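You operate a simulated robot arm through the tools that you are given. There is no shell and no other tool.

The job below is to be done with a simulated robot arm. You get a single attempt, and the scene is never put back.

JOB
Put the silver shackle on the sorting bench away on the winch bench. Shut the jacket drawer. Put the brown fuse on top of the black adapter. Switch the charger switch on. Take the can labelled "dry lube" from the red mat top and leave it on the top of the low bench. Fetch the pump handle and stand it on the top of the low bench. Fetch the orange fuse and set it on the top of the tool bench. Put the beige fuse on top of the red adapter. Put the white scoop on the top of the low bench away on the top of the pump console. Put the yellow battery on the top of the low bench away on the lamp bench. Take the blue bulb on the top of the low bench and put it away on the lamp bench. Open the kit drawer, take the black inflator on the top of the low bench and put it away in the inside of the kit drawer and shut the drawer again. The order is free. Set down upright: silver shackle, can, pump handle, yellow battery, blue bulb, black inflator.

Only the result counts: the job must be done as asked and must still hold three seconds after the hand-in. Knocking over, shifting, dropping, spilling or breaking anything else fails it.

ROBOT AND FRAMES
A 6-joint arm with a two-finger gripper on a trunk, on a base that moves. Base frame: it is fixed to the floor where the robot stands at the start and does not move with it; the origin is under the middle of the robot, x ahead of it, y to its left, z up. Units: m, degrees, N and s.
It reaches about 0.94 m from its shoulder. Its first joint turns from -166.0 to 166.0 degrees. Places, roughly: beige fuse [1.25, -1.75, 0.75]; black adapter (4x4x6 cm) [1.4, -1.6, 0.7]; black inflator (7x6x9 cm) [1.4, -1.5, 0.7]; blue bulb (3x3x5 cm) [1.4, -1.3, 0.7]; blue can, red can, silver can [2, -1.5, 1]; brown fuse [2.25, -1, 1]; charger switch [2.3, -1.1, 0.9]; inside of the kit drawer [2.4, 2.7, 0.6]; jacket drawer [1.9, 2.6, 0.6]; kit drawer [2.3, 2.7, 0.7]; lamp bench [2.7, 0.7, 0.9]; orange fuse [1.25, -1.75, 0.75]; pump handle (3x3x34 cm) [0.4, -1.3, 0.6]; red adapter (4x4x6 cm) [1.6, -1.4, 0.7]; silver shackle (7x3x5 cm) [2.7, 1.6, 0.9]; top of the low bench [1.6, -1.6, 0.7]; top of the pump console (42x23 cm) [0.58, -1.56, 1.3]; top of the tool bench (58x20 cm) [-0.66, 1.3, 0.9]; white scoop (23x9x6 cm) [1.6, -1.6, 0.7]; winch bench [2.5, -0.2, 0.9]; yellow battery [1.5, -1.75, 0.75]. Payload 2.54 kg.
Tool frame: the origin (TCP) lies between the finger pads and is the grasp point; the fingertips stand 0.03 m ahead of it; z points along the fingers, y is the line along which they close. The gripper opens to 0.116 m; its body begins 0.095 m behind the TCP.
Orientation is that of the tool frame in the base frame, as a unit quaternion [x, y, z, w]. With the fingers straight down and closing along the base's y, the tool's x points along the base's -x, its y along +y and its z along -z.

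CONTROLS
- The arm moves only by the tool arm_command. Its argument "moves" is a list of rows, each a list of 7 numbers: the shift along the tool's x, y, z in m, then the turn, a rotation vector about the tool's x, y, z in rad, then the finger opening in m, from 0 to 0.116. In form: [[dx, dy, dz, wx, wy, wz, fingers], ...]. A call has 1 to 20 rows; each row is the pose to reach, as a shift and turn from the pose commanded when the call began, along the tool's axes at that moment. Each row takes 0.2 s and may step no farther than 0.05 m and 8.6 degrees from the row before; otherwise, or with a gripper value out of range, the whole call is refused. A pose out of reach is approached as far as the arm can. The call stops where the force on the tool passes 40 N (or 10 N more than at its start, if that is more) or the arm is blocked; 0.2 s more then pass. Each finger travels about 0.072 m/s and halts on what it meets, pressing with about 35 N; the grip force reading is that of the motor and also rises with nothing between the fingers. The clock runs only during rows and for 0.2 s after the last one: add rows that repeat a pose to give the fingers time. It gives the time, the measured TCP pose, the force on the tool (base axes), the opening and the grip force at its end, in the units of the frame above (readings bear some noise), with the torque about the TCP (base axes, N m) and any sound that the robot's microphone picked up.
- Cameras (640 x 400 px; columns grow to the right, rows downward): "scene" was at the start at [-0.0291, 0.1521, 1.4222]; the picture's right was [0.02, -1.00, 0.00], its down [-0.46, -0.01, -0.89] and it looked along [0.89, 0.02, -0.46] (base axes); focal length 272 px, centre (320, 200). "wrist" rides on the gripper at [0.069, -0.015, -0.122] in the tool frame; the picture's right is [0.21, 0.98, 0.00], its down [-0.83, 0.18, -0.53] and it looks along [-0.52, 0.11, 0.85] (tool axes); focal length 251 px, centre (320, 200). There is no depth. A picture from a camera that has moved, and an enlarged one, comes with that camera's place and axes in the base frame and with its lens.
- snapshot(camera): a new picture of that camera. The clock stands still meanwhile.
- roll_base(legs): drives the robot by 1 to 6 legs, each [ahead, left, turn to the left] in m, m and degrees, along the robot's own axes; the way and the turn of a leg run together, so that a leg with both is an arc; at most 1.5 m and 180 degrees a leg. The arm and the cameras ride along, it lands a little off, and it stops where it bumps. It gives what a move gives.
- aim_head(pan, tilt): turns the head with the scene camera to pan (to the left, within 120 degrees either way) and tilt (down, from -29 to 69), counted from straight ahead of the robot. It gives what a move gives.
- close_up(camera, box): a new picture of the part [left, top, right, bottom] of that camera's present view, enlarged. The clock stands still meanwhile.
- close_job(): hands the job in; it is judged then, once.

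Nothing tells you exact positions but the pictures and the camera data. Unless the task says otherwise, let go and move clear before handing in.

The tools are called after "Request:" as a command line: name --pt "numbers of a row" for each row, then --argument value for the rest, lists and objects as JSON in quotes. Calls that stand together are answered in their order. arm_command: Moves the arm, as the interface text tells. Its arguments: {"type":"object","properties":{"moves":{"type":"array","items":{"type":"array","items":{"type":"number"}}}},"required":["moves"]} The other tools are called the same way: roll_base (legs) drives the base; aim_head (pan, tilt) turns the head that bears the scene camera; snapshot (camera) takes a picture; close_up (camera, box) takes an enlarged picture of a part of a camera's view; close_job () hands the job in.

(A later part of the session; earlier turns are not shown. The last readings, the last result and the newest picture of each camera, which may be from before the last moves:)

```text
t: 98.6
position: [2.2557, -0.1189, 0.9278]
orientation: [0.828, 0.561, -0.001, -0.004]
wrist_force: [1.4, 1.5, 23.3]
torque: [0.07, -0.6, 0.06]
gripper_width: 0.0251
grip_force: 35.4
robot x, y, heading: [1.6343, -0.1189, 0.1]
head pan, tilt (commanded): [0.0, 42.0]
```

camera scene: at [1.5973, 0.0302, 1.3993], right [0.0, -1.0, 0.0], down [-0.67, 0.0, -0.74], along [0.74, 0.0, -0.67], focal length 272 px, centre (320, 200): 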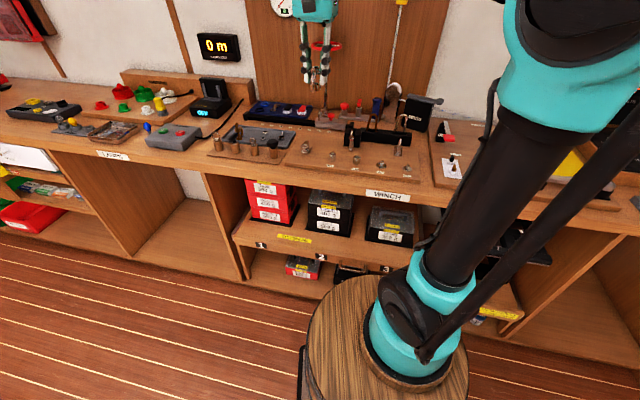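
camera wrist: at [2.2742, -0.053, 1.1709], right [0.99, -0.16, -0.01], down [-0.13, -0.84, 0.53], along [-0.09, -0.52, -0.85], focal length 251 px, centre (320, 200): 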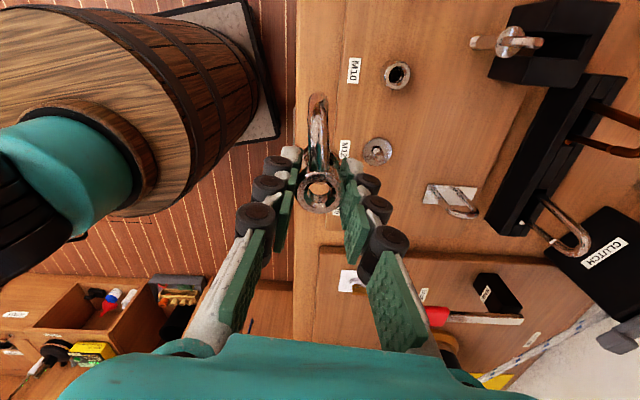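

The torque shows the rear finger touching the board edge, with the shackle only about 3 mm above the counter. I ease up 1 mm and open gently so it settles.

Request:
arm_command --pt "0 0 -0.0015 0 0 0 0" --pt "0 0 -0.0015 0 0 0 0.03" --pt "0 0 -0.0015 0 0 0 0.035" --pt "0 0 -0.0015 0 0 0 0.04" --pt "0 0 -0.0015 0 0 0 0.045" --pt "0 0 -0.0015 0 0 0 0.045"

Request:
close_up --camera "scene" --box '[340, 155, 400, 200]'

Request:
close_up --camera "wrist" --box '[240, 80, 400, 240]'

```text
t: 100.0
position: [2.2556, -0.1187, 0.9283]
orientation: [0.828, 0.561, 0.0, -0.004]
wrist_force: [0.8, 0.3, 0.6]
torque: [-0.01, 0.0, -0.01]
gripper_width: 0.045
grip_force: 0.1
robot x, y, heading: [1.6343, -0.1208, -0.1]
head pan, tilt (commanded): [0.0, 42.0]
```

```text
8.89 times, centred on (370, 178) of scene
camera zoom: at [1.5972, 0.0302, 1.3993], right [0.0, -1.0, 0.0], down [-0.67, 0.0, -0.74], along [0.74, 0.0, -0.67], focal length 2415 px, centre (-124, 400)
```

zoom: 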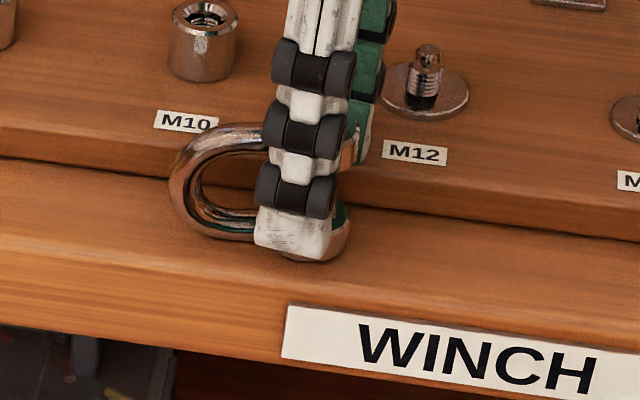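

```text
2.50 times, centred on (320, 160) of wrist
camera zoom: at [2.2685, -0.05, 1.0513], right [0.99, -0.16, -0.01], down [-0.13, -0.84, 0.53], along [-0.09, -0.52, -0.85], focal length 629 px, centre (320, 300)
```

zoom: 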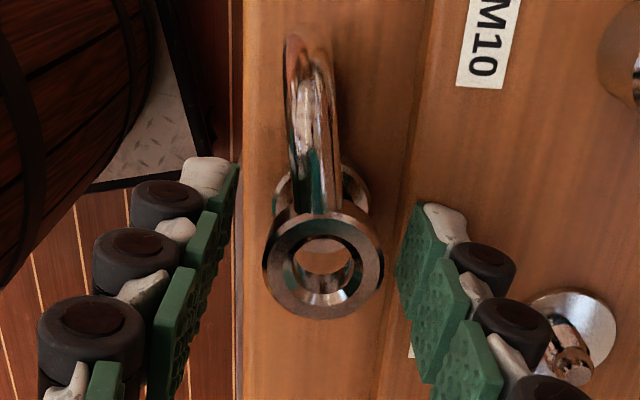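

The shackle stands on the winch bench counter. I rise straight up, well clear.

Request:
arm_command --pt "0 0 -0.03 0 0 0 0.045" --pt "0 0 -0.06 0 0 0 0.045" --pt "0 0 -0.1 0 0 0 0.05" --pt "0 0 -0.14 0 0 0 0.06" --pt "0 0 -0.18 0 0 0 0.08" --pt "0 0 -0.22 0 0 0 0.1" --pt "0 0 -0.26 0 0 0 0.116" --pt "0 0 -0.28 0 0 0 0.116"

Request:
close_up --camera "scene" --box '[320, 140, 420, 210]'

```text
t: 101.8
position: [2.2573, -0.1207, 1.2094]
orientation: [0.827, 0.562, 0.0, -0.004]
wrist_force: [-0.9, -0.3, -0.4]
torque: [-0.01, 0.01, -0.01]
gripper_width: 0.1159
grip_force: 0.1
robot x, y, heading: [1.6315, -0.1198, 0.1]
head pan, tilt (commanded): [0.0, 42.0]
```

```text
5.71 times, centred on (370, 175) of scene
camera zoom: at [1.5972, 0.0302, 1.3993], right [0.0, -1.0, 0.0], down [-0.67, 0.0, -0.74], along [0.74, 0.0, -0.67], focal length 1553 px, centre (34, 343)
```

zoom: 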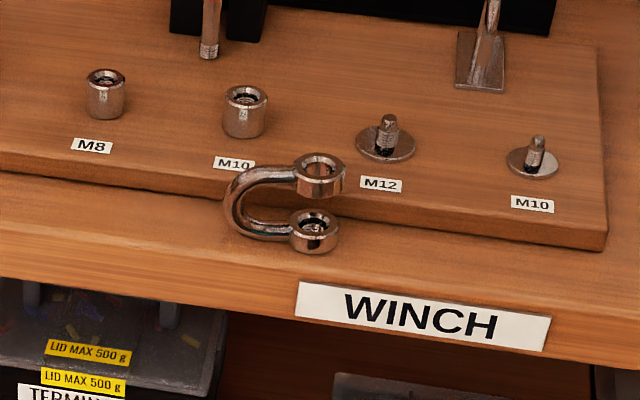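

The shackle stands upright in place. Next come the drawers in the far left corner; I straighten the wrist and drive there.

Request:
arm_command --pt "0 0 0 0 0 -0.1394 0.116" --pt "0 0 0 0 0 -0.2787 0.116" --pt "0 0 0 0 0 -0.4181 0.116" --pt "0 0 0 0 0 -0.5574 0.116" --pt "0 0 0 0 0 -0.6968 0.116" --pt "0 0 0 0 0 -0.8361 0.116" --pt "0 0 0 0 0 -0.9755 0.116" --pt "0 0 0 0 0 -1.1149 0.116" --pt "0 0 0 0 0 -1.2542 0.116" --pt "0 0 0 0 0 -1.3936 0.116" --pt "0 0 0 0 0 -1.5329 0.116" --pt "0 0 0 0 0 -1.6723 0.116" --pt "0 0 0 0 0 -1.8116 0.116" --pt "0 0 0 0 0 -1.951 0.116"

```text
t: 104.8
position: [2.2577, -0.1202, 1.2075]
orientation: [-0.003, 1.0, 0.004, -0.003]
wrist_force: [0.1, -0.2, 0.5]
torque: [0.0, 0.01, -0.05]
gripper_width: 0.1159
grip_force: 0.0
robot x, y, heading: [1.6318, -0.1163, 0.1]
head pan, tilt (commanded): [0.0, 42.0]
```

Request:
roll_base --legs '[[0, 1.35, 0], [0, 0, 90]]'

Request:
aim_head --pan -10 --tilt 35

Request:
snapshot --camera "scene"

Request:
snapshot --camera "wrist"

```text
t: 115.4
position: [1.6443, 1.851, 1.2084]
orientation: [-0.706, 0.708, 0.0, -0.004]
wrist_force: [-0.1, 0.9, -0.3]
torque: [0.01, 0.01, 0.0]
gripper_width: 0.1162
grip_force: 0.0
robot x, y, heading: [1.6357, 1.2314, 89.9]
head pan, tilt (commanded): [0.0, 42.0]
```

```text
t: 116.1
position: [1.6425, 1.8498, 1.2082]
orientation: [-0.707, 0.708, -0.001, -0.005]
wrist_force: [-0.1, -0.4, -0.4]
torque: [-0.03, 0.0, -0.02]
gripper_width: 0.1162
grip_force: 0.1
robot x, y, heading: [1.6418, 1.2263, 89.8]
head pan, tilt (commanded): [-10.0, 35.0]
```

```text
taken
camera scene: at [1.5052, 1.1944, 1.4097], right [0.98, -0.18, 0.0], down [-0.1, -0.56, -0.82], along [0.14, 0.81, -0.57], focal length 272 px, centre (320, 200)
```

scene: 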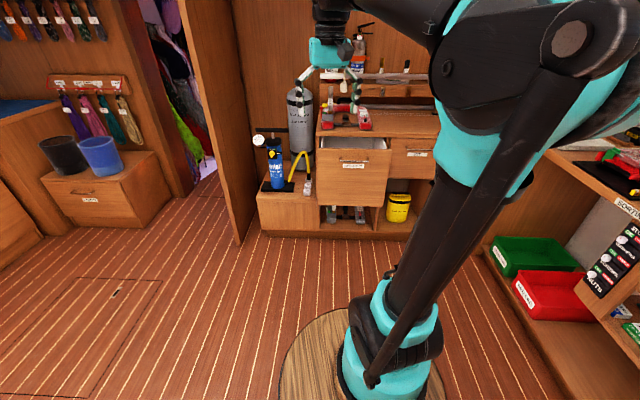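

```text
taken
camera wrist: at [1.6608, 1.7813, 1.3306], right [-0.98, -0.21, 0.01], down [-0.18, 0.83, 0.53], along [-0.12, 0.52, -0.85], focal length 251 px, centre (320, 200)
```

wrist: 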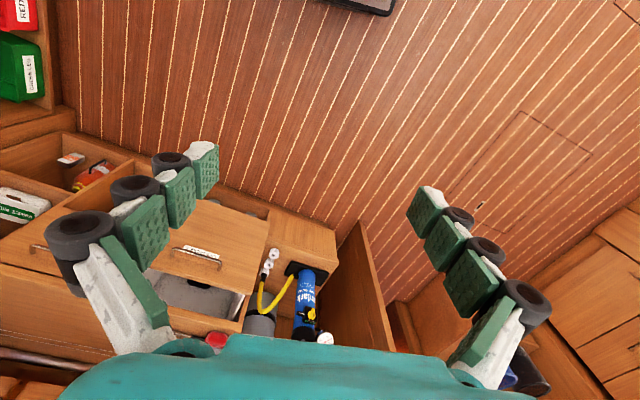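

Request:
close_up --camera "scene" --box '[240, 80, 460, 250]'

Request:
close_up --camera "wrist" --box '[0, 140, 340, 350]'

```text
2.35 times, centred on (350, 165) of scene
camera zoom: at [1.5052, 1.1944, 1.4097], right [0.98, -0.18, 0.0], down [-0.1, -0.56, -0.82], along [0.14, 0.81, -0.57], focal length 639 px, centre (249, 282)
```

zoom: 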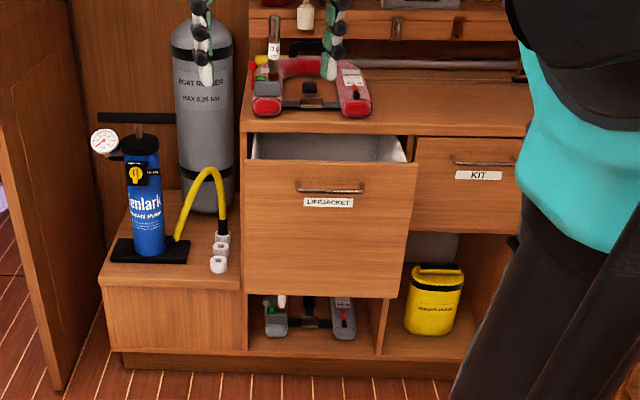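

```text
1.88 times, centred on (170, 245) of wrist
camera zoom: at [1.6608, 1.7813, 1.3306], right [-0.98, -0.21, 0.01], down [-0.18, 0.83, 0.53], along [-0.12, 0.52, -0.85], focal length 473 px, centre (602, 115)
```

zoom: 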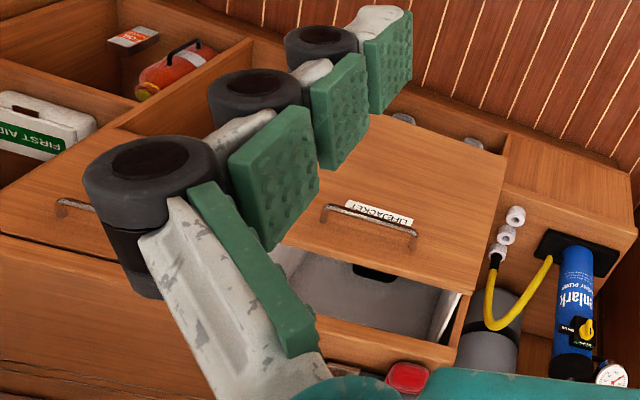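

The lifejacket drawer's handle is at about (1.893, 2.371, 0.792), open some 10 cm; the kit handle is near (2.29, 2.45, 0.78). I move up squared to these drawers.

Request:
roll_base --legs '[[0, -0.45, 0], [0.42, 0, 0], [0, 0, -13.8]]'

Request:
aim_head --pan 0 --tilt 40

Request:
snapshot --camera "scene"

Request:
snapshot --camera "wrist"

```text
t: 121.8
position: [2.2426, 2.2473, 1.2078]
orientation: [-0.616, 0.788, 0.001, -0.005]
wrist_force: [-0.4, 0.7, -0.4]
torque: [0.0, -0.01, 0.01]
gripper_width: 0.1161
grip_force: 0.2
robot x, y, heading: [2.0878, 1.6465, 76.3]
head pan, tilt (commanded): [-10.0, 35.0]
```

```text
t: 122.5
position: [2.2441, 2.2465, 1.208]
orientation: [-0.616, 0.788, 0.0, -0.005]
wrist_force: [0.2, -0.3, 0.4]
torque: [0.0, 0.0, -0.03]
gripper_width: 0.1161
grip_force: 0.0
robot x, y, heading: [2.0903, 1.6426, 75.8]
head pan, tilt (commanded): [0.0, 40.0]
```

```text
taken
camera scene: at [1.9362, 1.6459, 1.4022], right [0.97, -0.24, 0.0], down [-0.16, -0.62, -0.77], along [0.19, 0.74, -0.64], focal length 272 px, centre (320, 200)
```

scene: 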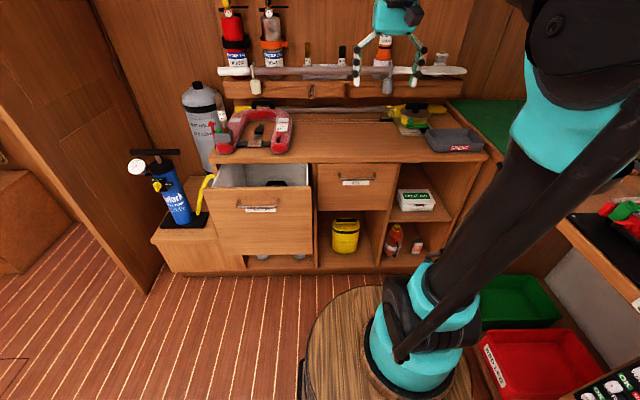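

```text
taken
camera wrist: at [2.243, 2.1771, 1.3306], right [-1.0, 0.03, 0.01], down [0.03, 0.85, 0.53], along [0.01, 0.53, -0.85], focal length 251 px, centre (320, 200)
```

wrist: 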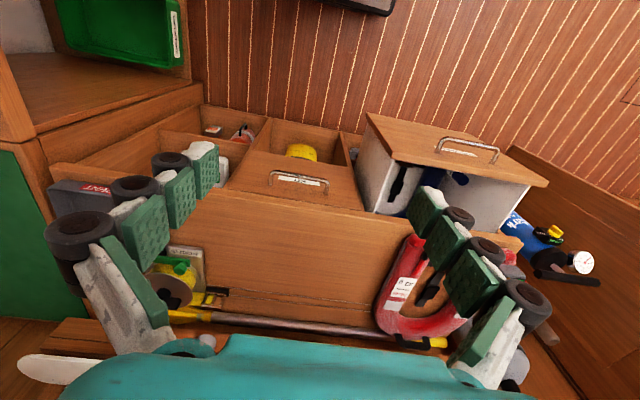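

Request:
close_up --camera "scene" --box '[200, 140, 420, 280]'

Request:
close_up --camera "wrist" --box '[240, 100, 560, 260]'

```text
2.86 times, centred on (310, 210) of scene
camera zoom: at [1.9362, 1.6459, 1.4022], right [0.97, -0.24, 0.0], down [-0.16, -0.62, -0.77], along [0.19, 0.74, -0.64], focal length 776 px, centre (349, 171)
```

zoom: 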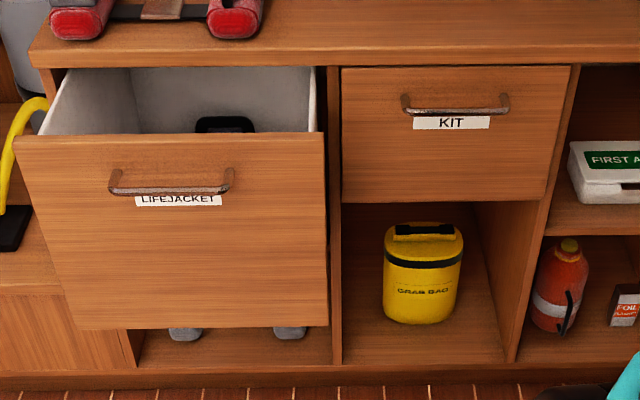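

```text
2.00 times, centred on (400, 180) of wrist
camera zoom: at [2.243, 2.1771, 1.3306], right [-1.0, 0.03, 0.01], down [0.03, 0.85, 0.53], along [0.01, 0.53, -0.85], focal length 503 px, centre (160, 240)
```

zoom: 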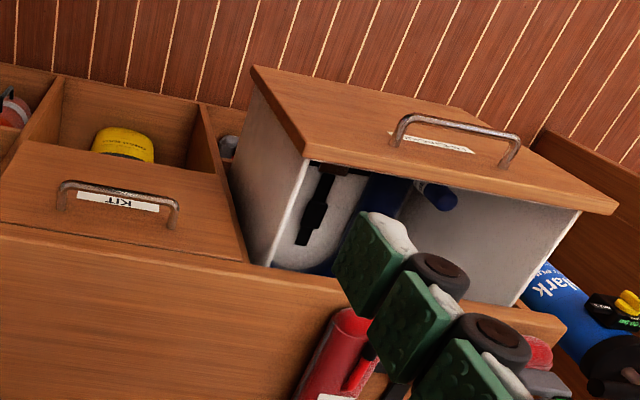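

I'll push the jacket drawer shut with closed fingers pointing forward at its face below the handle. First I swing the gripper level, back and to the left.

Request:
arm_command --pt "0.01 0.031 0.0167 0 -0.131 0 0.1" --pt "0.02 0.062 0.0333 0 -0.262 0 0.08" --pt "0.03 0.093 0.05 0 -0.393 0 0.06" --pt "0.04 0.123 0.0667 0 -0.524 0 0.04" --pt "0.05 0.154 0.0833 0 -0.654 0 0.02" --pt "0.06 0.185 0.1 0 -0.785 0 0.0" --pt "0.07 0.216 0.1167 0 -0.916 0 0.0" --pt "0.08 0.247 0.1333 0 -1.047 0 0.0" --pt "0.09 0.278 0.15 0 -1.178 0 0.0" --pt "0.1 0.308 0.1667 0 -1.309 0 0.0" --pt "0.11 0.339 0.1833 0 -1.44 0 0.0" --pt "0.12 0.37 0.2 0 -1.571 0 0.0"

Request:
snapshot --camera "scene"

Request:
snapshot --camera "wrist"

```text
t: 125.1
position: [1.8524, 2.2191, 1.0099]
orientation: [-0.434, 0.56, 0.437, 0.554]
wrist_force: [0.7, -0.1, 0.9]
torque: [0.0, 0.02, 0.01]
gripper_width: 0.0002
grip_force: 28.4
robot x, y, heading: [2.0928, 1.6411, 75.8]
head pan, tilt (commanded): [0.0, 40.0]
```

```text
taken
camera scene: at [1.9364, 1.6459, 1.4022], right [0.97, -0.24, 0.0], down [-0.16, -0.62, -0.77], along [0.19, 0.74, -0.64], focal length 272 px, centre (320, 200)
```

scene: 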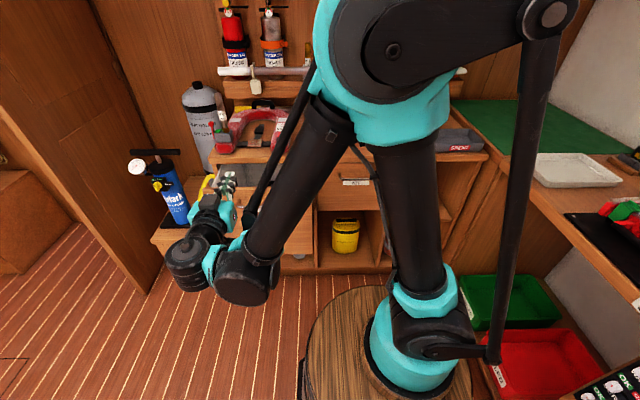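

```text
taken
camera wrist: at [1.8382, 2.0976, 0.9416], right [-0.95, 0.24, -0.21], down [-0.3, -0.47, 0.83], along [0.1, 0.85, 0.52], focal length 251 px, centre (320, 200)
```

wrist: 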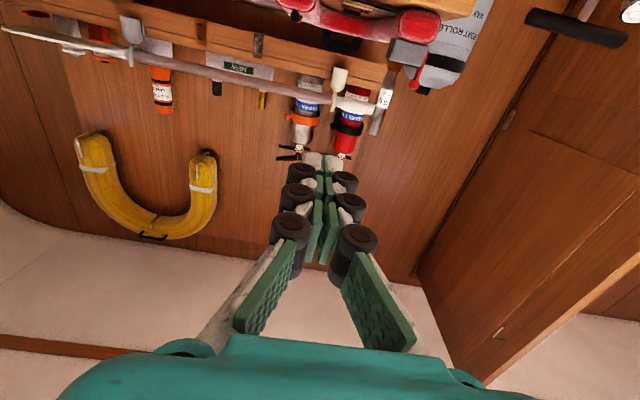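

The gripper points level at the drawer. I lower it to z ≈ 0.68, below the handle.

Request:
arm_command --pt "0.047 0 0 0 0 0 0" --pt "0.094 0 0 0 0 0 0" --pt "0.141 0 0 0 0 0 0" --pt "0.188 0 0 0 0 0 0" --pt "0.235 0 0 0 0 0 0" --pt "0.282 0 0 0 0 0 0" --pt "0.325 0 0 0 0 0 0"

Request:
snapshot --camera "scene"

```text
t: 126.7
position: [1.7048, 2.2665, 0.7854]
orientation: [-0.433, 0.563, 0.433, 0.555]
wrist_force: [0.4, 0.1, 0.9]
torque: [-0.04, 0.0, 0.05]
gripper_width: 0.0
grip_force: 29.1
out of reach, approached as far as the arm can: row 2, 3, 4, 5, 6, 7
robot x, y, heading: [2.0926, 1.6417, 75.9]
head pan, tilt (commanded): [0.0, 40.0]
```

```text
taken
camera scene: at [1.9364, 1.6458, 1.4022], right [0.97, -0.24, 0.0], down [-0.16, -0.62, -0.77], along [0.19, 0.74, -0.64], focal length 272 px, centre (320, 200)
```

scene: 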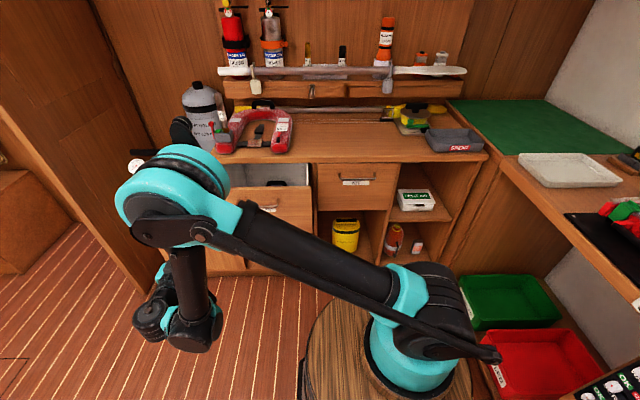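

That pose was out of reach and the arm stretched sideways. I go back up and will choose a better stance.

Request:
arm_command --pt "-0.03 0 0 0 0 0 0" --pt "-0.06 0 0 0 0 0 0" --pt "-0.1 0 0 0 0 0 0" --pt "-0.14 0 0 0 0 0 0" --pt "-0.18 0 0 0 0 0 0" --pt "-0.22 0 0 0 0 0 0"

Request:
snapshot --camera "scene"

```text
t: 128.1
position: [1.7054, 2.2714, 1.0045]
orientation: [-0.436, 0.56, 0.436, 0.554]
wrist_force: [-1.3, 0.9, 0.9]
torque: [0.0, -0.02, -0.04]
gripper_width: 0.0
grip_force: 28.8
robot x, y, heading: [2.0971, 1.6417, 76.0]
head pan, tilt (commanded): [0.0, 40.0]
```

```text
taken
camera scene: at [1.9359, 1.646, 1.4022], right [0.97, -0.24, 0.0], down [-0.16, -0.62, -0.77], along [0.19, 0.74, -0.64], focal length 272 px, centre (320, 200)
```

scene: 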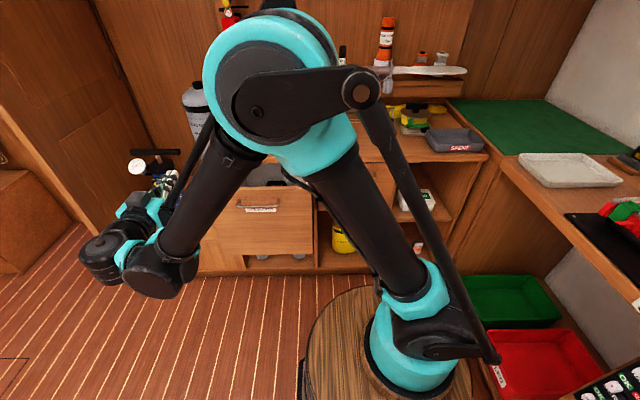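

The arm needs at least ~0.45 m between shoulder and wrist for a level grip, so I back the base off 0.32 m first.

Request:
roll_base --legs '[[-0.33, 0, 0]]'

```text
t: 130.3
position: [1.6263, 1.9521, 1.0042]
orientation: [-0.438, 0.558, 0.438, 0.552]
wrist_force: [0.3, -0.2, 0.2]
torque: [0.02, 0.02, -0.01]
gripper_width: 0.0
grip_force: 28.6
robot x, y, heading: [2.0124, 1.3265, 76.3]
head pan, tilt (commanded): [0.0, 40.0]
```

Request:
arm_command --pt "0 -0.0137 0.0456 0 0 0 0" --pt "0 -0.0273 0.0911 0 0 0 0" --pt "0 -0.041 0.1367 0 0 0 0" --pt "0 -0.0547 0.1822 0 0 0 0" --pt "0 -0.0683 0.2278 0 0 0 0" --pt "0 -0.082 0.2733 0 0 0 0" --pt "0 -0.0957 0.3189 0 0 0 0" --pt "0 -0.1093 0.3644 0 0 0 0" --pt "0 -0.123 0.41 0 0 0 0" --pt "0 -0.168 0.41 0 0 0 0" --pt "0 -0.212 0.41 0 0 0 0" --pt "0 -0.257 0.41 0 0 0 0" --pt "0 -0.301 0.41 0 0 0 0" --pt "0 -0.346 0.41 0 0 0 0" --pt "0 -0.39 0.41 0 0 0 0" --pt "0 -0.435 0.41 0 0 0 0" --pt "0 -0.479 0.41 0 0 0 0" --pt "0 -0.524 0.41 0 0 0 0" --pt "0 -0.568 0.41 0 0 0 0"

```text
t: 134.3
position: [2.2651, 2.2195, 0.9955]
orientation: [-0.438, 0.559, 0.437, 0.552]
wrist_force: [0.0, 1.0, -0.6]
torque: [-0.01, 0.02, 0.04]
gripper_width: 0.0002
grip_force: 29.0
out of reach, approached as far as the arm can: row 19
robot x, y, heading: [2.0111, 1.3277, 76.4]
head pan, tilt (commanded): [0.0, 40.0]
```

Request:
arm_command --pt "0 0 0.04 0 0 0 0" --pt "0.04 0 0.06 0 0 0 0" --pt "0.08 0 0.06 0 0 0 0" --pt "0.12 0 0.06 0 0 0 0" --pt "0.16 0 0.06 0 0 0 0" --pt "0.2 0 0.06 0 0 0 0" --pt "0.24 0 0.06 0 0 0 0" --pt "0.28 0 0.06 0 0 0 0"

Request:
snapshot --camera "scene"

```text
t: 136.1
position: [2.2908, 2.3339, 0.7477]
orientation: [-0.436, 0.56, 0.437, 0.553]
wrist_force: [-0.3, -0.1, 0.1]
torque: [0.03, 0.01, -0.01]
gripper_width: 0.0
grip_force: 28.5
out of reach, approached as far as the arm can: row 6, 7, 8
robot x, y, heading: [2.0088, 1.3241, 76.3]
head pan, tilt (commanded): [0.0, 40.0]
```

```text
taken
camera scene: at [1.8576, 1.3275, 1.4022], right [0.97, -0.24, 0.0], down [-0.15, -0.62, -0.77], along [0.18, 0.74, -0.64], focal length 272 px, centre (320, 200)
```

scene: 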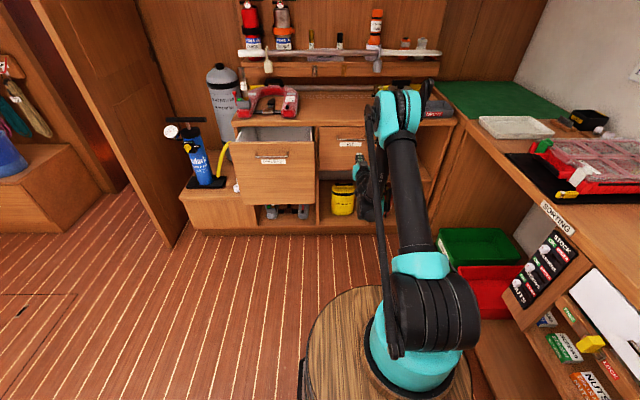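

The shoulder sits lower than I thought, so level grips work best ~1.05 m ahead. I'll hold this arm pose, back off, slide left to the jacket drawer, and push it with the base.

Request:
arm_command --pt "0.015 0 0.01 0 0 0 0" --pt "0.03 0 0.015 0 0 0 0"

```text
t: 136.7
position: [2.2947, 2.3474, 0.7181]
orientation: [-0.437, 0.559, 0.438, 0.552]
wrist_force: [-0.5, -0.7, 1.0]
torque: [-0.03, 0.02, -0.01]
gripper_width: 0.0
grip_force: 28.6
robot x, y, heading: [2.0123, 1.3268, 76.4]
head pan, tilt (commanded): [0.0, 40.0]
```

Request:
roll_base --legs '[[-0.15, 0, 0], [0, 0.39, 0]]'

Request:
snapshot --camera "scene"

```text
t: 140.1
position: [1.8761, 2.2976, 0.719]
orientation: [-0.437, 0.558, 0.438, 0.552]
wrist_force: [0.0, -0.1, 0.2]
torque: [-0.02, -0.01, 0.01]
gripper_width: 0.0
grip_force: 28.5
robot x, y, heading: [1.5996, 1.2712, 76.4]
head pan, tilt (commanded): [0.0, 40.0]
```

```text
taken
camera scene: at [1.4423, 1.2748, 1.4022], right [0.97, -0.23, 0.0], down [-0.15, -0.62, -0.77], along [0.18, 0.74, -0.64], focal length 272 px, centre (320, 200)
```

scene: 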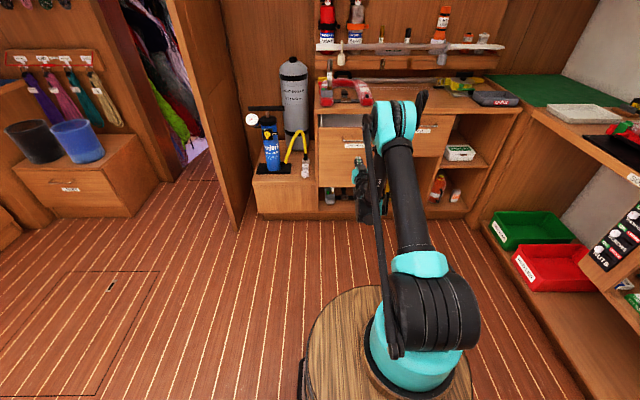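

Request:
close_up --camera "scene" --box '[290, 80, 450, 220]'

Request:
snapshot --camera "wrist"

```text
2.86 times, centred on (370, 150) of scene
camera zoom: at [1.4423, 1.2748, 1.4022], right [0.97, -0.23, 0.0], down [-0.15, -0.62, -0.77], along [0.18, 0.74, -0.64], focal length 776 px, centre (177, 343)
```

zoom: 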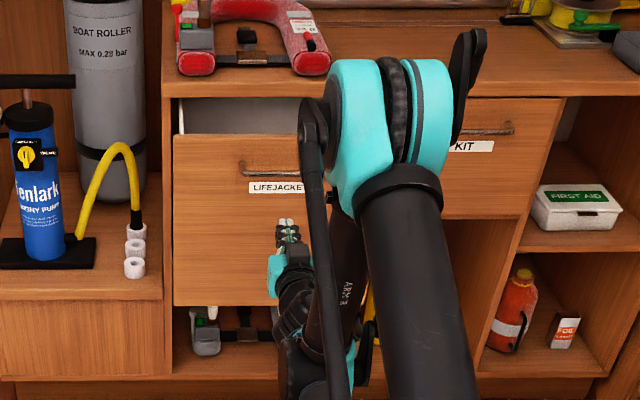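

```text
taken
camera wrist: at [1.8622, 2.174, 0.6511], right [-0.95, 0.23, -0.21], down [-0.29, -0.47, 0.83], along [0.09, 0.85, 0.52], focal length 251 px, centre (320, 200)
```

wrist: 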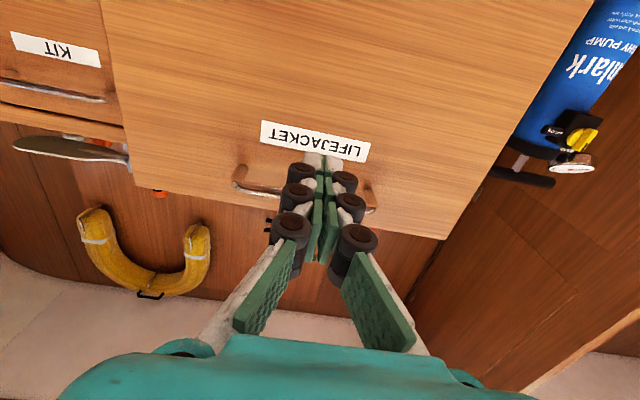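

The closed fingertips are aimed at the drawer face just below its label. I push forward with the base.

Request:
roll_base --legs '[[0.1, 0, 0]]'

Request:
close_up --camera "scene" --box '[290, 80, 450, 220]'

```text
t: 141.3
position: [1.8985, 2.3936, 0.7197]
orientation: [-0.437, 0.559, 0.438, 0.553]
wrist_force: [-0.8, 0.2, 0.8]
torque: [0.01, 0.02, 0.0]
gripper_width: 0.0
grip_force: 28.6
robot x, y, heading: [1.6226, 1.3707, 76.6]
head pan, tilt (commanded): [0.0, 40.0]
```

```text
2.86 times, centred on (370, 150) of scene
camera zoom: at [1.4656, 1.3714, 1.4022], right [0.97, -0.23, 0.0], down [-0.15, -0.62, -0.77], along [0.18, 0.74, -0.64], focal length 776 px, centre (177, 343)
```

zoom: 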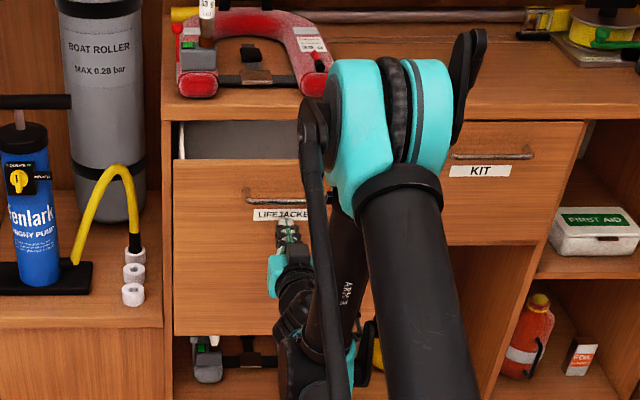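

Request:
roll_base --legs '[[0.05, 0, 0]]'

Request:
close_up --camera "scene" --box '[290, 80, 450, 220]'

```text
t: 142.2
position: [1.9091, 2.4423, 0.7185]
orientation: [-0.438, 0.558, 0.438, 0.552]
wrist_force: [-0.2, 0.5, 0.7]
torque: [0.04, -0.02, 0.03]
gripper_width: 0.0001
grip_force: 28.6
robot x, y, heading: [1.6338, 1.4181, 76.8]
head pan, tilt (commanded): [0.0, 40.0]
```

```text
2.86 times, centred on (370, 150) of scene
camera zoom: at [1.4774, 1.4207, 1.4022], right [0.97, -0.23, 0.0], down [-0.15, -0.62, -0.77], along [0.18, 0.74, -0.64], focal length 776 px, centre (177, 343)
```

zoom: 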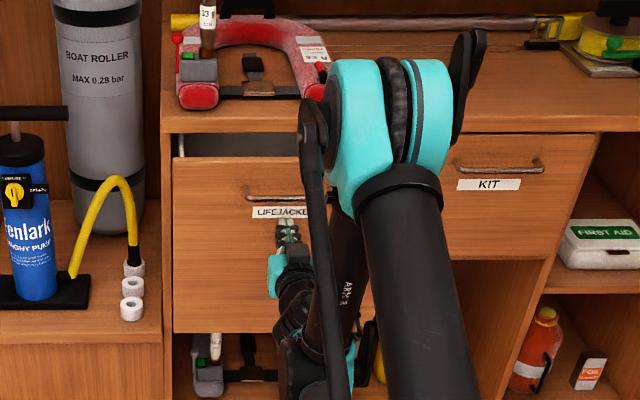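

It's closing. I continue.

Request:
roll_base --legs '[[0.05, 0, 0]]'

Request:
close_up --camera "scene" --box '[290, 80, 450, 220]'

```text
t: 143.1
position: [1.9212, 2.4906, 0.7184]
orientation: [-0.438, 0.558, 0.439, 0.552]
wrist_force: [-0.1, 0.8, -0.8]
torque: [0.0, -0.01, -0.01]
gripper_width: 0.0
grip_force: 28.5
robot x, y, heading: [1.6453, 1.4728, 76.5]
head pan, tilt (commanded): [0.0, 40.0]
```

```text
2.86 times, centred on (370, 150) of scene
camera zoom: at [1.4892, 1.4693, 1.4022], right [0.97, -0.23, 0.0], down [-0.15, -0.62, -0.77], along [0.18, 0.74, -0.64], focal length 776 px, centre (177, 343)
```

zoom: 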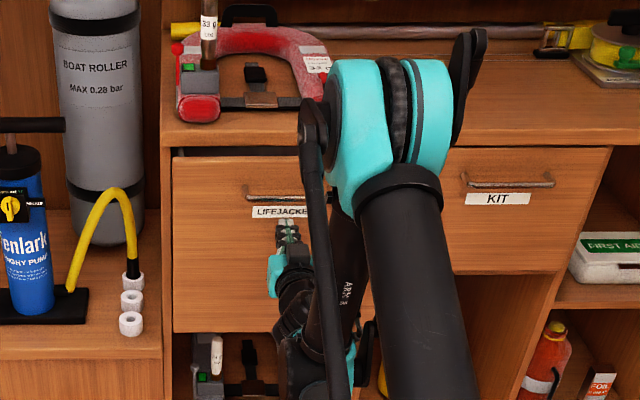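

Request:
roll_base --legs '[[0.025, 0, 0]]'

Request:
close_up --camera "scene" --box '[290, 80, 450, 220]'

```text
t: 143.9
position: [1.9281, 2.5159, 0.7179]
orientation: [-0.438, 0.558, 0.439, 0.552]
wrist_force: [-0.2, 0.0, -0.2]
torque: [-0.01, -0.01, 0.0]
gripper_width: 0.0
grip_force: 29.3
robot x, y, heading: [1.6514, 1.4928, 76.2]
head pan, tilt (commanded): [0.0, 40.0]
```

```text
2.86 times, centred on (370, 150) of scene
camera zoom: at [1.4951, 1.494, 1.4022], right [0.97, -0.23, 0.0], down [-0.15, -0.62, -0.77], along [0.18, 0.74, -0.64], focal length 776 px, centre (177, 343)
```

zoom: 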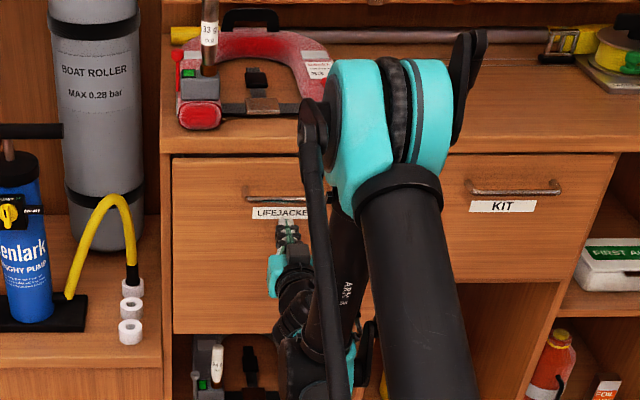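

Request:
roll_base --legs '[[0.012, 0, 0]]'

Request:
close_up --camera "scene" --box '[310, 110, 430, 190]'

```text
t: 144.7
position: [1.9313, 2.5272, 0.7187]
orientation: [-0.438, 0.558, 0.439, 0.552]
wrist_force: [-0.4, -0.1, 0.2]
torque: [0.01, 0.02, -0.03]
gripper_width: 0.0
grip_force: 28.8
robot x, y, heading: [1.6529, 1.5032, 76.6]
head pan, tilt (commanded): [0.0, 40.0]
```

```text
5.00 times, centred on (370, 150) of scene
camera zoom: at [1.4979, 1.5056, 1.4022], right [0.97, -0.23, 0.0], down [-0.15, -0.62, -0.77], along [0.18, 0.74, -0.64], focal length 1358 px, centre (70, 450)
```

zoom: 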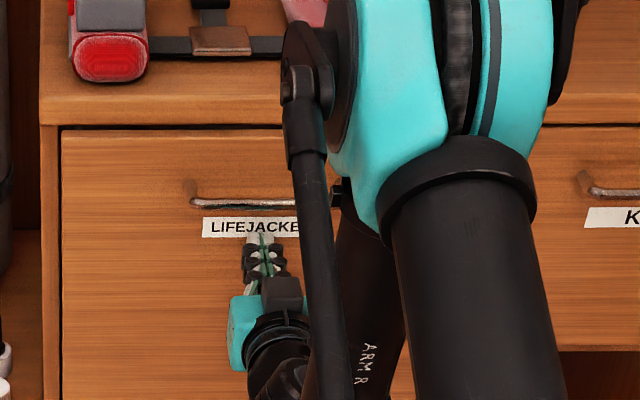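

Request:
roll_base --legs '[[0.012, 0, 0]]'

```text
t: 145.4
position: [1.9325, 2.5406, 0.7185]
orientation: [-0.438, 0.558, 0.438, 0.552]
wrist_force: [-0.4, -0.1, 0.1]
torque: [0.0, 0.04, 0.02]
gripper_width: 0.0001
grip_force: 27.9
robot x, y, heading: [1.6537, 1.5147, 76.4]
head pan, tilt (commanded): [0.0, 40.0]
```

Request:
close_up --camera "scene" --box '[310, 110, 430, 190]'

Request:
snapshot --camera "wrist"

```text
5.00 times, centred on (370, 150) of scene
camera zoom: at [1.5007, 1.5174, 1.4022], right [0.97, -0.23, 0.0], down [-0.15, -0.62, -0.77], along [0.18, 0.74, -0.64], focal length 1358 px, centre (70, 450)
```

zoom: 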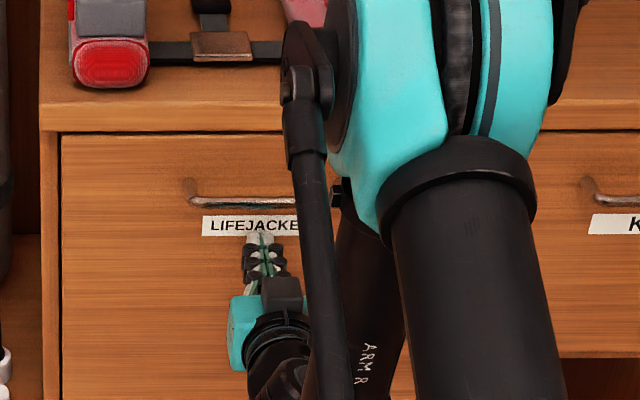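

```text
taken
camera wrist: at [1.9199, 2.417, 0.6509], right [-0.95, 0.23, -0.21], down [-0.29, -0.47, 0.83], along [0.09, 0.85, 0.52], focal length 251 px, centre (320, 200)
```

wrist: 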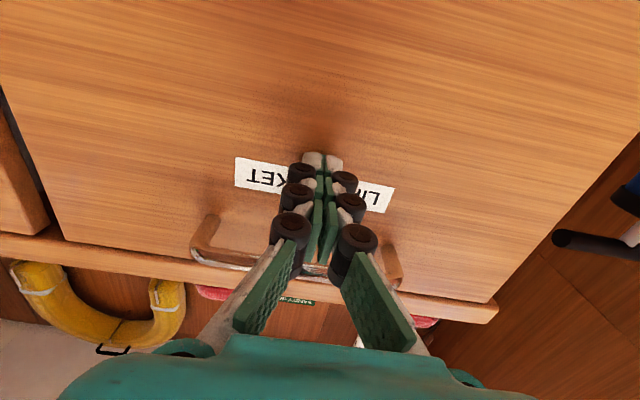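

Request:
roll_base --legs '[[0.015, 0, 0]]'

```text
t: 146.2
position: [1.9343, 2.5449, 0.7185]
orientation: [-0.438, 0.558, 0.439, 0.552]
wrist_force: [-1.5, -3.6, 0.5]
torque: [0.07, 0.0, -0.01]
gripper_width: 0.006
grip_force: 28.7
robot x, y, heading: [1.662, 1.5263, 76.5]
head pan, tilt (commanded): [0.0, 40.0]
stopped in leg 1: the force on the tool passed its limit at 74 N (the readings are from after the stop); the commanded pose is now the measured one
```

The drawer hit its stop: shut. I back off and verify.

Request:
roll_base --legs '[[-0.18, 0, 0]]'

Request:
snapshot --camera "scene"

Request:
snapshot --camera "wrist"

```text
t: 147.7
position: [1.8903, 2.3654, 0.7171]
orientation: [-0.438, 0.558, 0.439, 0.552]
wrist_force: [0.5, 0.1, -0.5]
torque: [-0.01, 0.05, 0.0]
gripper_width: 0.0
grip_force: 28.6
robot x, y, heading: [1.6139, 1.3429, 76.7]
head pan, tilt (commanded): [0.0, 40.0]
```

```text
taken
camera scene: at [1.4595, 1.3448, 1.4022], right [0.97, -0.23, 0.0], down [-0.15, -0.63, -0.77], along [0.18, 0.75, -0.64], focal length 272 px, centre (320, 200)
```

scene: 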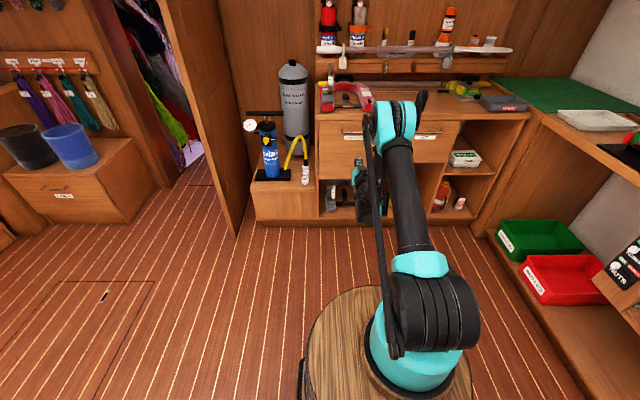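

```text
taken
camera wrist: at [1.8764, 2.2432, 0.6506], right [-0.95, 0.22, -0.21], down [-0.29, -0.47, 0.83], along [0.09, 0.85, 0.52], focal length 251 px, centre (320, 200)
```

wrist: 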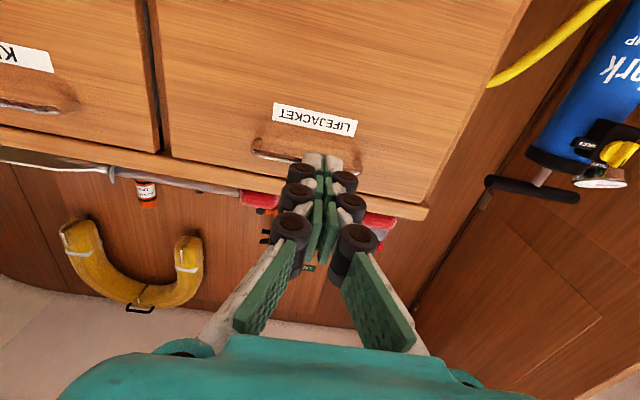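

The jacket drawer is flush. Next the kit drawer: I turn the gripper so the fingers close vertically, raise it to handle height, then slide right.

Request:
arm_command --pt "-0.0075 0 0 0 0 0.143 0.01" --pt "-0.015 0 0 0 0 0.286 0.02" --pt "-0.0225 0 0 0 0 0.428 0.03" --pt "-0.03 0 0 0 0 0.571 0.04" --pt "-0.0375 0 0 0 0 0.714 0.05" --pt "-0.045 0 0 0 0 0.857 0.06" --pt "-0.0525 0 0 0 0 1.0 0.07" --pt "-0.06 0 0 0 0 1.142 0.07" --pt "-0.0675 0 0 0 0 1.285 0.07" --pt "-0.075 0 0 0 0 1.428 0.07" --pt "-0.083 0 0 0 0 1.571 0.07" --pt "-0.083 0 0 0 0 1.571 0.07"

```text
t: 150.3
position: [1.8905, 2.3661, 0.8]
orientation: [0.085, 0.705, 0.7, 0.079]
wrist_force: [0.3, 0.0, 0.4]
torque: [0.01, 0.0, 0.05]
gripper_width: 0.0699
grip_force: 0.0
robot x, y, heading: [1.6155, 1.3418, 76.5]
head pan, tilt (commanded): [0.0, 40.0]
```

Request:
roll_base --legs '[[0, -0.37, 0]]'

Request:
snapshot --camera "wrist"

Request:
snapshot --camera "scene"

```text
t: 152.7
position: [2.2546, 2.2779, 0.8]
orientation: [0.087, 0.704, 0.7, 0.082]
wrist_force: [-0.3, -0.8, -0.7]
torque: [0.0, -0.01, 0.0]
gripper_width: 0.0698
grip_force: 0.2
robot x, y, heading: [1.9738, 1.2564, 76.4]
head pan, tilt (commanded): [0.0, 40.0]
```

```text
taken
camera wrist: at [2.1587, 2.1758, 0.7876], right [-0.2, 0.06, 0.98], down [0.68, -0.71, 0.18], along [0.71, 0.7, 0.1], focal length 251 px, centre (320, 200)
```

wrist: 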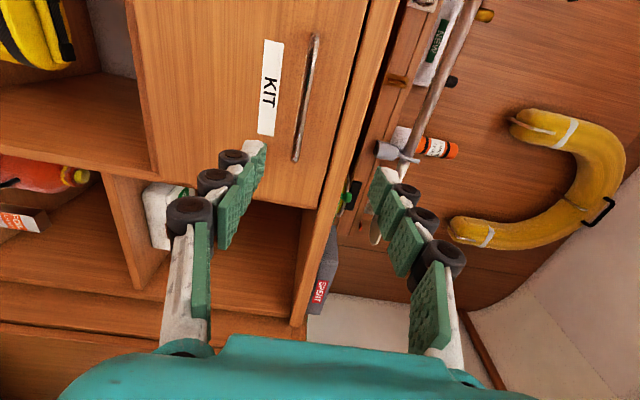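

```text
taken
camera scene: at [1.8165, 1.2595, 1.4022], right [0.97, -0.24, 0.0], down [-0.15, -0.62, -0.77], along [0.18, 0.74, -0.64], focal length 272 px, centre (320, 200)
```

scene: 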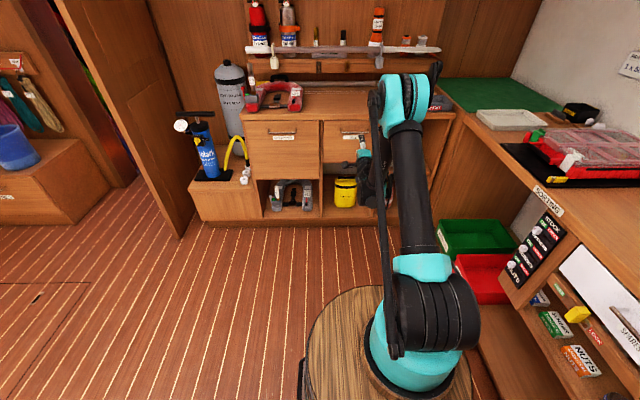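

The handle bar lies level at z ≈ 0.780, centred on the gripper. I lower 2 cm and drive in close.

Request:
arm_command --pt "0.003 -0.02 0 0 0 0 0.07" --pt "0.003 -0.02 0 0 0 0 0.07"

Request:
roll_base --legs '[[0.12, 0, 0]]'

Request:
snapshot --camera "wrist"

```text
t: 153.3
position: [2.2498, 2.2786, 0.7788]
orientation: [0.087, 0.705, 0.699, 0.081]
wrist_force: [0.5, -1.5, 0.0]
torque: [-0.01, 0.01, -0.03]
gripper_width: 0.0696
grip_force: 0.1
robot x, y, heading: [1.9683, 1.2572, 76.2]
head pan, tilt (commanded): [0.0, 40.0]
```

```text
t: 154.5
position: [2.2799, 2.3934, 0.7803]
orientation: [0.088, 0.705, 0.699, 0.082]
wrist_force: [-0.6, -0.6, -0.3]
torque: [0.01, 0.0, -0.01]
gripper_width: 0.0698
grip_force: 0.1
robot x, y, heading: [2.0021, 1.3706, 76.3]
head pan, tilt (commanded): [0.0, 40.0]
```

```text
taken
camera wrist: at [2.184, 2.2899, 0.7672], right [-0.2, 0.06, 0.98], down [0.68, -0.71, 0.18], along [0.71, 0.7, 0.1], focal length 251 px, centre (320, 200)
```

wrist: 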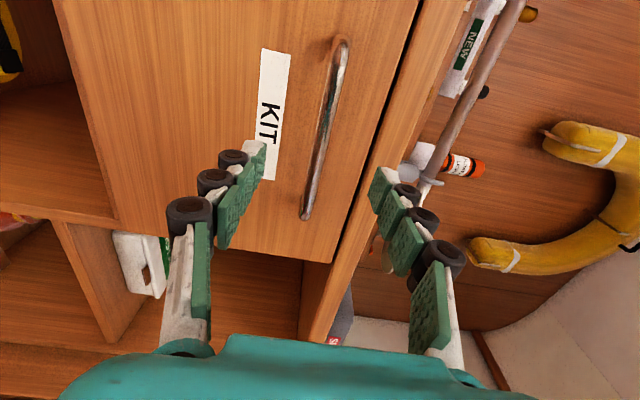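

The bar runs between the open fingers. I move the arm forward 4.5 cm and look again.

Request:
arm_command --pt "0 0 0.02 0 0 0 0.07" --pt "0 0 0.04 0 0 0 0.07" --pt "0 0 0.045 0 0 0 0.07"

Request:
snapshot --camera "wrist"

```text
t: 155.3
position: [2.2903, 2.4357, 0.7798]
orientation: [0.087, 0.705, 0.699, 0.081]
wrist_force: [-0.9, -0.3, 0.0]
torque: [0.0, -0.03, 0.02]
gripper_width: 0.0697
grip_force: 0.0
robot x, y, heading: [1.9976, 1.3712, 75.9]
head pan, tilt (commanded): [0.0, 40.0]
```

```text
taken
camera wrist: at [2.1951, 2.3326, 0.7671], right [-0.2, 0.06, 0.98], down [0.68, -0.71, 0.18], along [0.71, 0.7, 0.1], focal length 251 px, centre (320, 200)
```

wrist: 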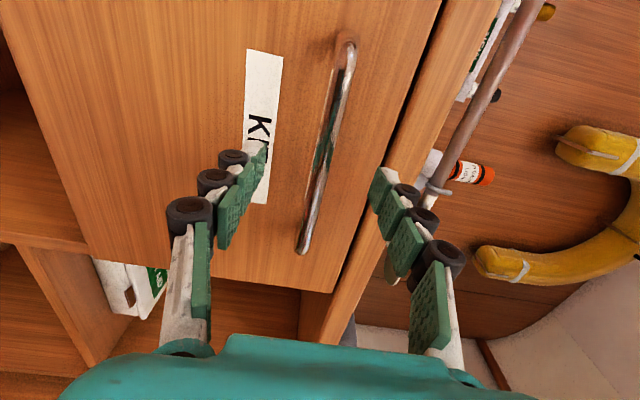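

The bar is about 2 cm ahead of the grasp point. I advance 1 cm more and close on it.

Request:
arm_command --pt "0 0 0.01 0 0 0 0.07" --pt "0 0 0.01 0 0 0 0.04" --pt "0 0 0.01 0 0 0 0.02" --pt "0 0 0.01 0 0 0 0.0" --pt "0 0 0.01 0 0 0 0.0" --pt "0 0 0.01 0 0 0 0.0"

Request:
snapshot --camera "wrist"

```text
t: 156.7
position: [2.2929, 2.445, 0.7785]
orientation: [0.087, 0.706, 0.698, 0.082]
wrist_force: [-2.1, -3.6, -17.8]
torque: [-0.23, -0.22, -0.16]
gripper_width: 0.0106
grip_force: 37.9
robot x, y, heading: [2.0009, 1.3728, 76.3]
head pan, tilt (commanded): [0.0, 40.0]
```

```text
taken
camera wrist: at [2.1972, 2.343, 0.7664], right [-0.2, 0.06, 0.98], down [0.68, -0.71, 0.18], along [0.71, 0.7, 0.1], focal length 251 px, centre (320, 200)
```

wrist: 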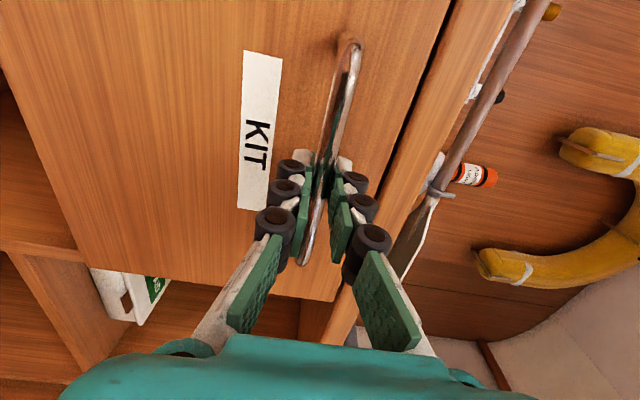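

The bar is gripped (10.6 mm). I relieve the small vertical load, then pull by driving back.

Request:
arm_command --pt "0 -0.0015 0 0 0 0 0.0"

Request:
roll_base --legs '[[-0.1, 0, 0]]'

Request:
snapshot --camera "scene"

```text
t: 157.1
position: [2.292, 2.4454, 0.7796]
orientation: [0.087, 0.705, 0.7, 0.081]
wrist_force: [0.0, -4.4, -5.3]
torque: [-0.11, -0.22, -0.3]
gripper_width: 0.0104
grip_force: 37.6
robot x, y, heading: [1.9979, 1.3713, 76.4]
head pan, tilt (commanded): [0.0, 40.0]
```

```text
t: 158.2
position: [2.27, 2.35, 0.7791]
orientation: [0.087, 0.704, 0.7, 0.082]
wrist_force: [11.3, -1.3, 3.6]
torque: [-0.01, -0.28, -0.31]
gripper_width: 0.0108
grip_force: 37.0
robot x, y, heading: [1.9803, 1.2733, 76.0]
head pan, tilt (commanded): [0.0, 40.0]
```

```text
taken
camera scene: at [1.8213, 1.278, 1.4023], right [0.97, -0.24, 0.0], down [-0.15, -0.62, -0.77], along [0.18, 0.74, -0.64], focal length 272 px, centre (320, 200)
```

scene: 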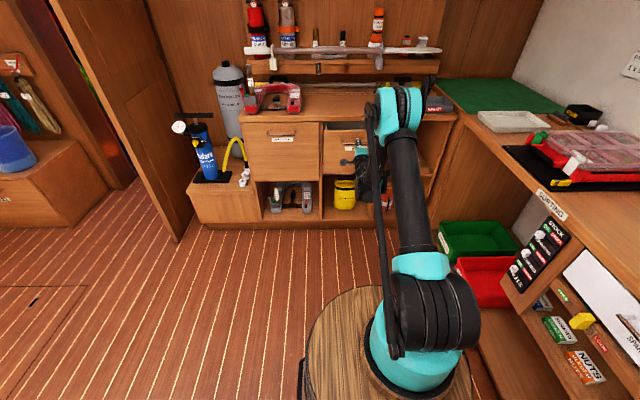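

The kit drawer comes out. I pull another 9 cm.

Request:
roll_base --legs '[[-0.09, 0, 0]]'

Request:
close_up --camera "scene" --box '[230, 80, 470, 230]'

```text
t: 159.4
position: [2.249, 2.2603, 0.7794]
orientation: [0.089, 0.705, 0.699, 0.082]
wrist_force: [30.0, -5.0, 7.4]
torque: [0.01, -0.3, -0.5]
gripper_width: 0.0105
grip_force: 38.1
robot x, y, heading: [1.9507, 1.1896, 75.9]
head pan, tilt (commanded): [0.0, 40.0]
```

```text
2.67 times, centred on (350, 155) of scene
camera zoom: at [1.8002, 1.1886, 1.4023], right [0.97, -0.24, 0.0], down [-0.15, -0.62, -0.77], along [0.18, 0.74, -0.64], focal length 724 px, centre (240, 320)
```

zoom: 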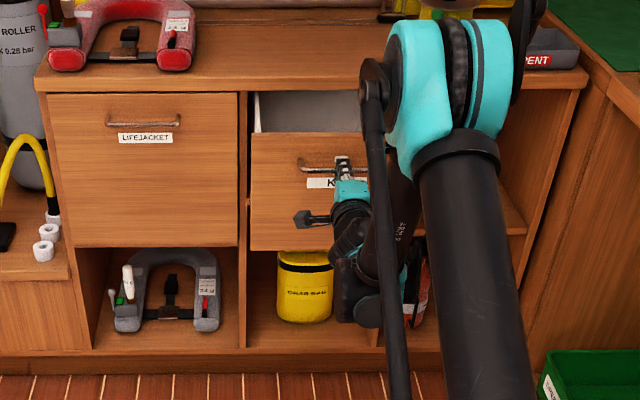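

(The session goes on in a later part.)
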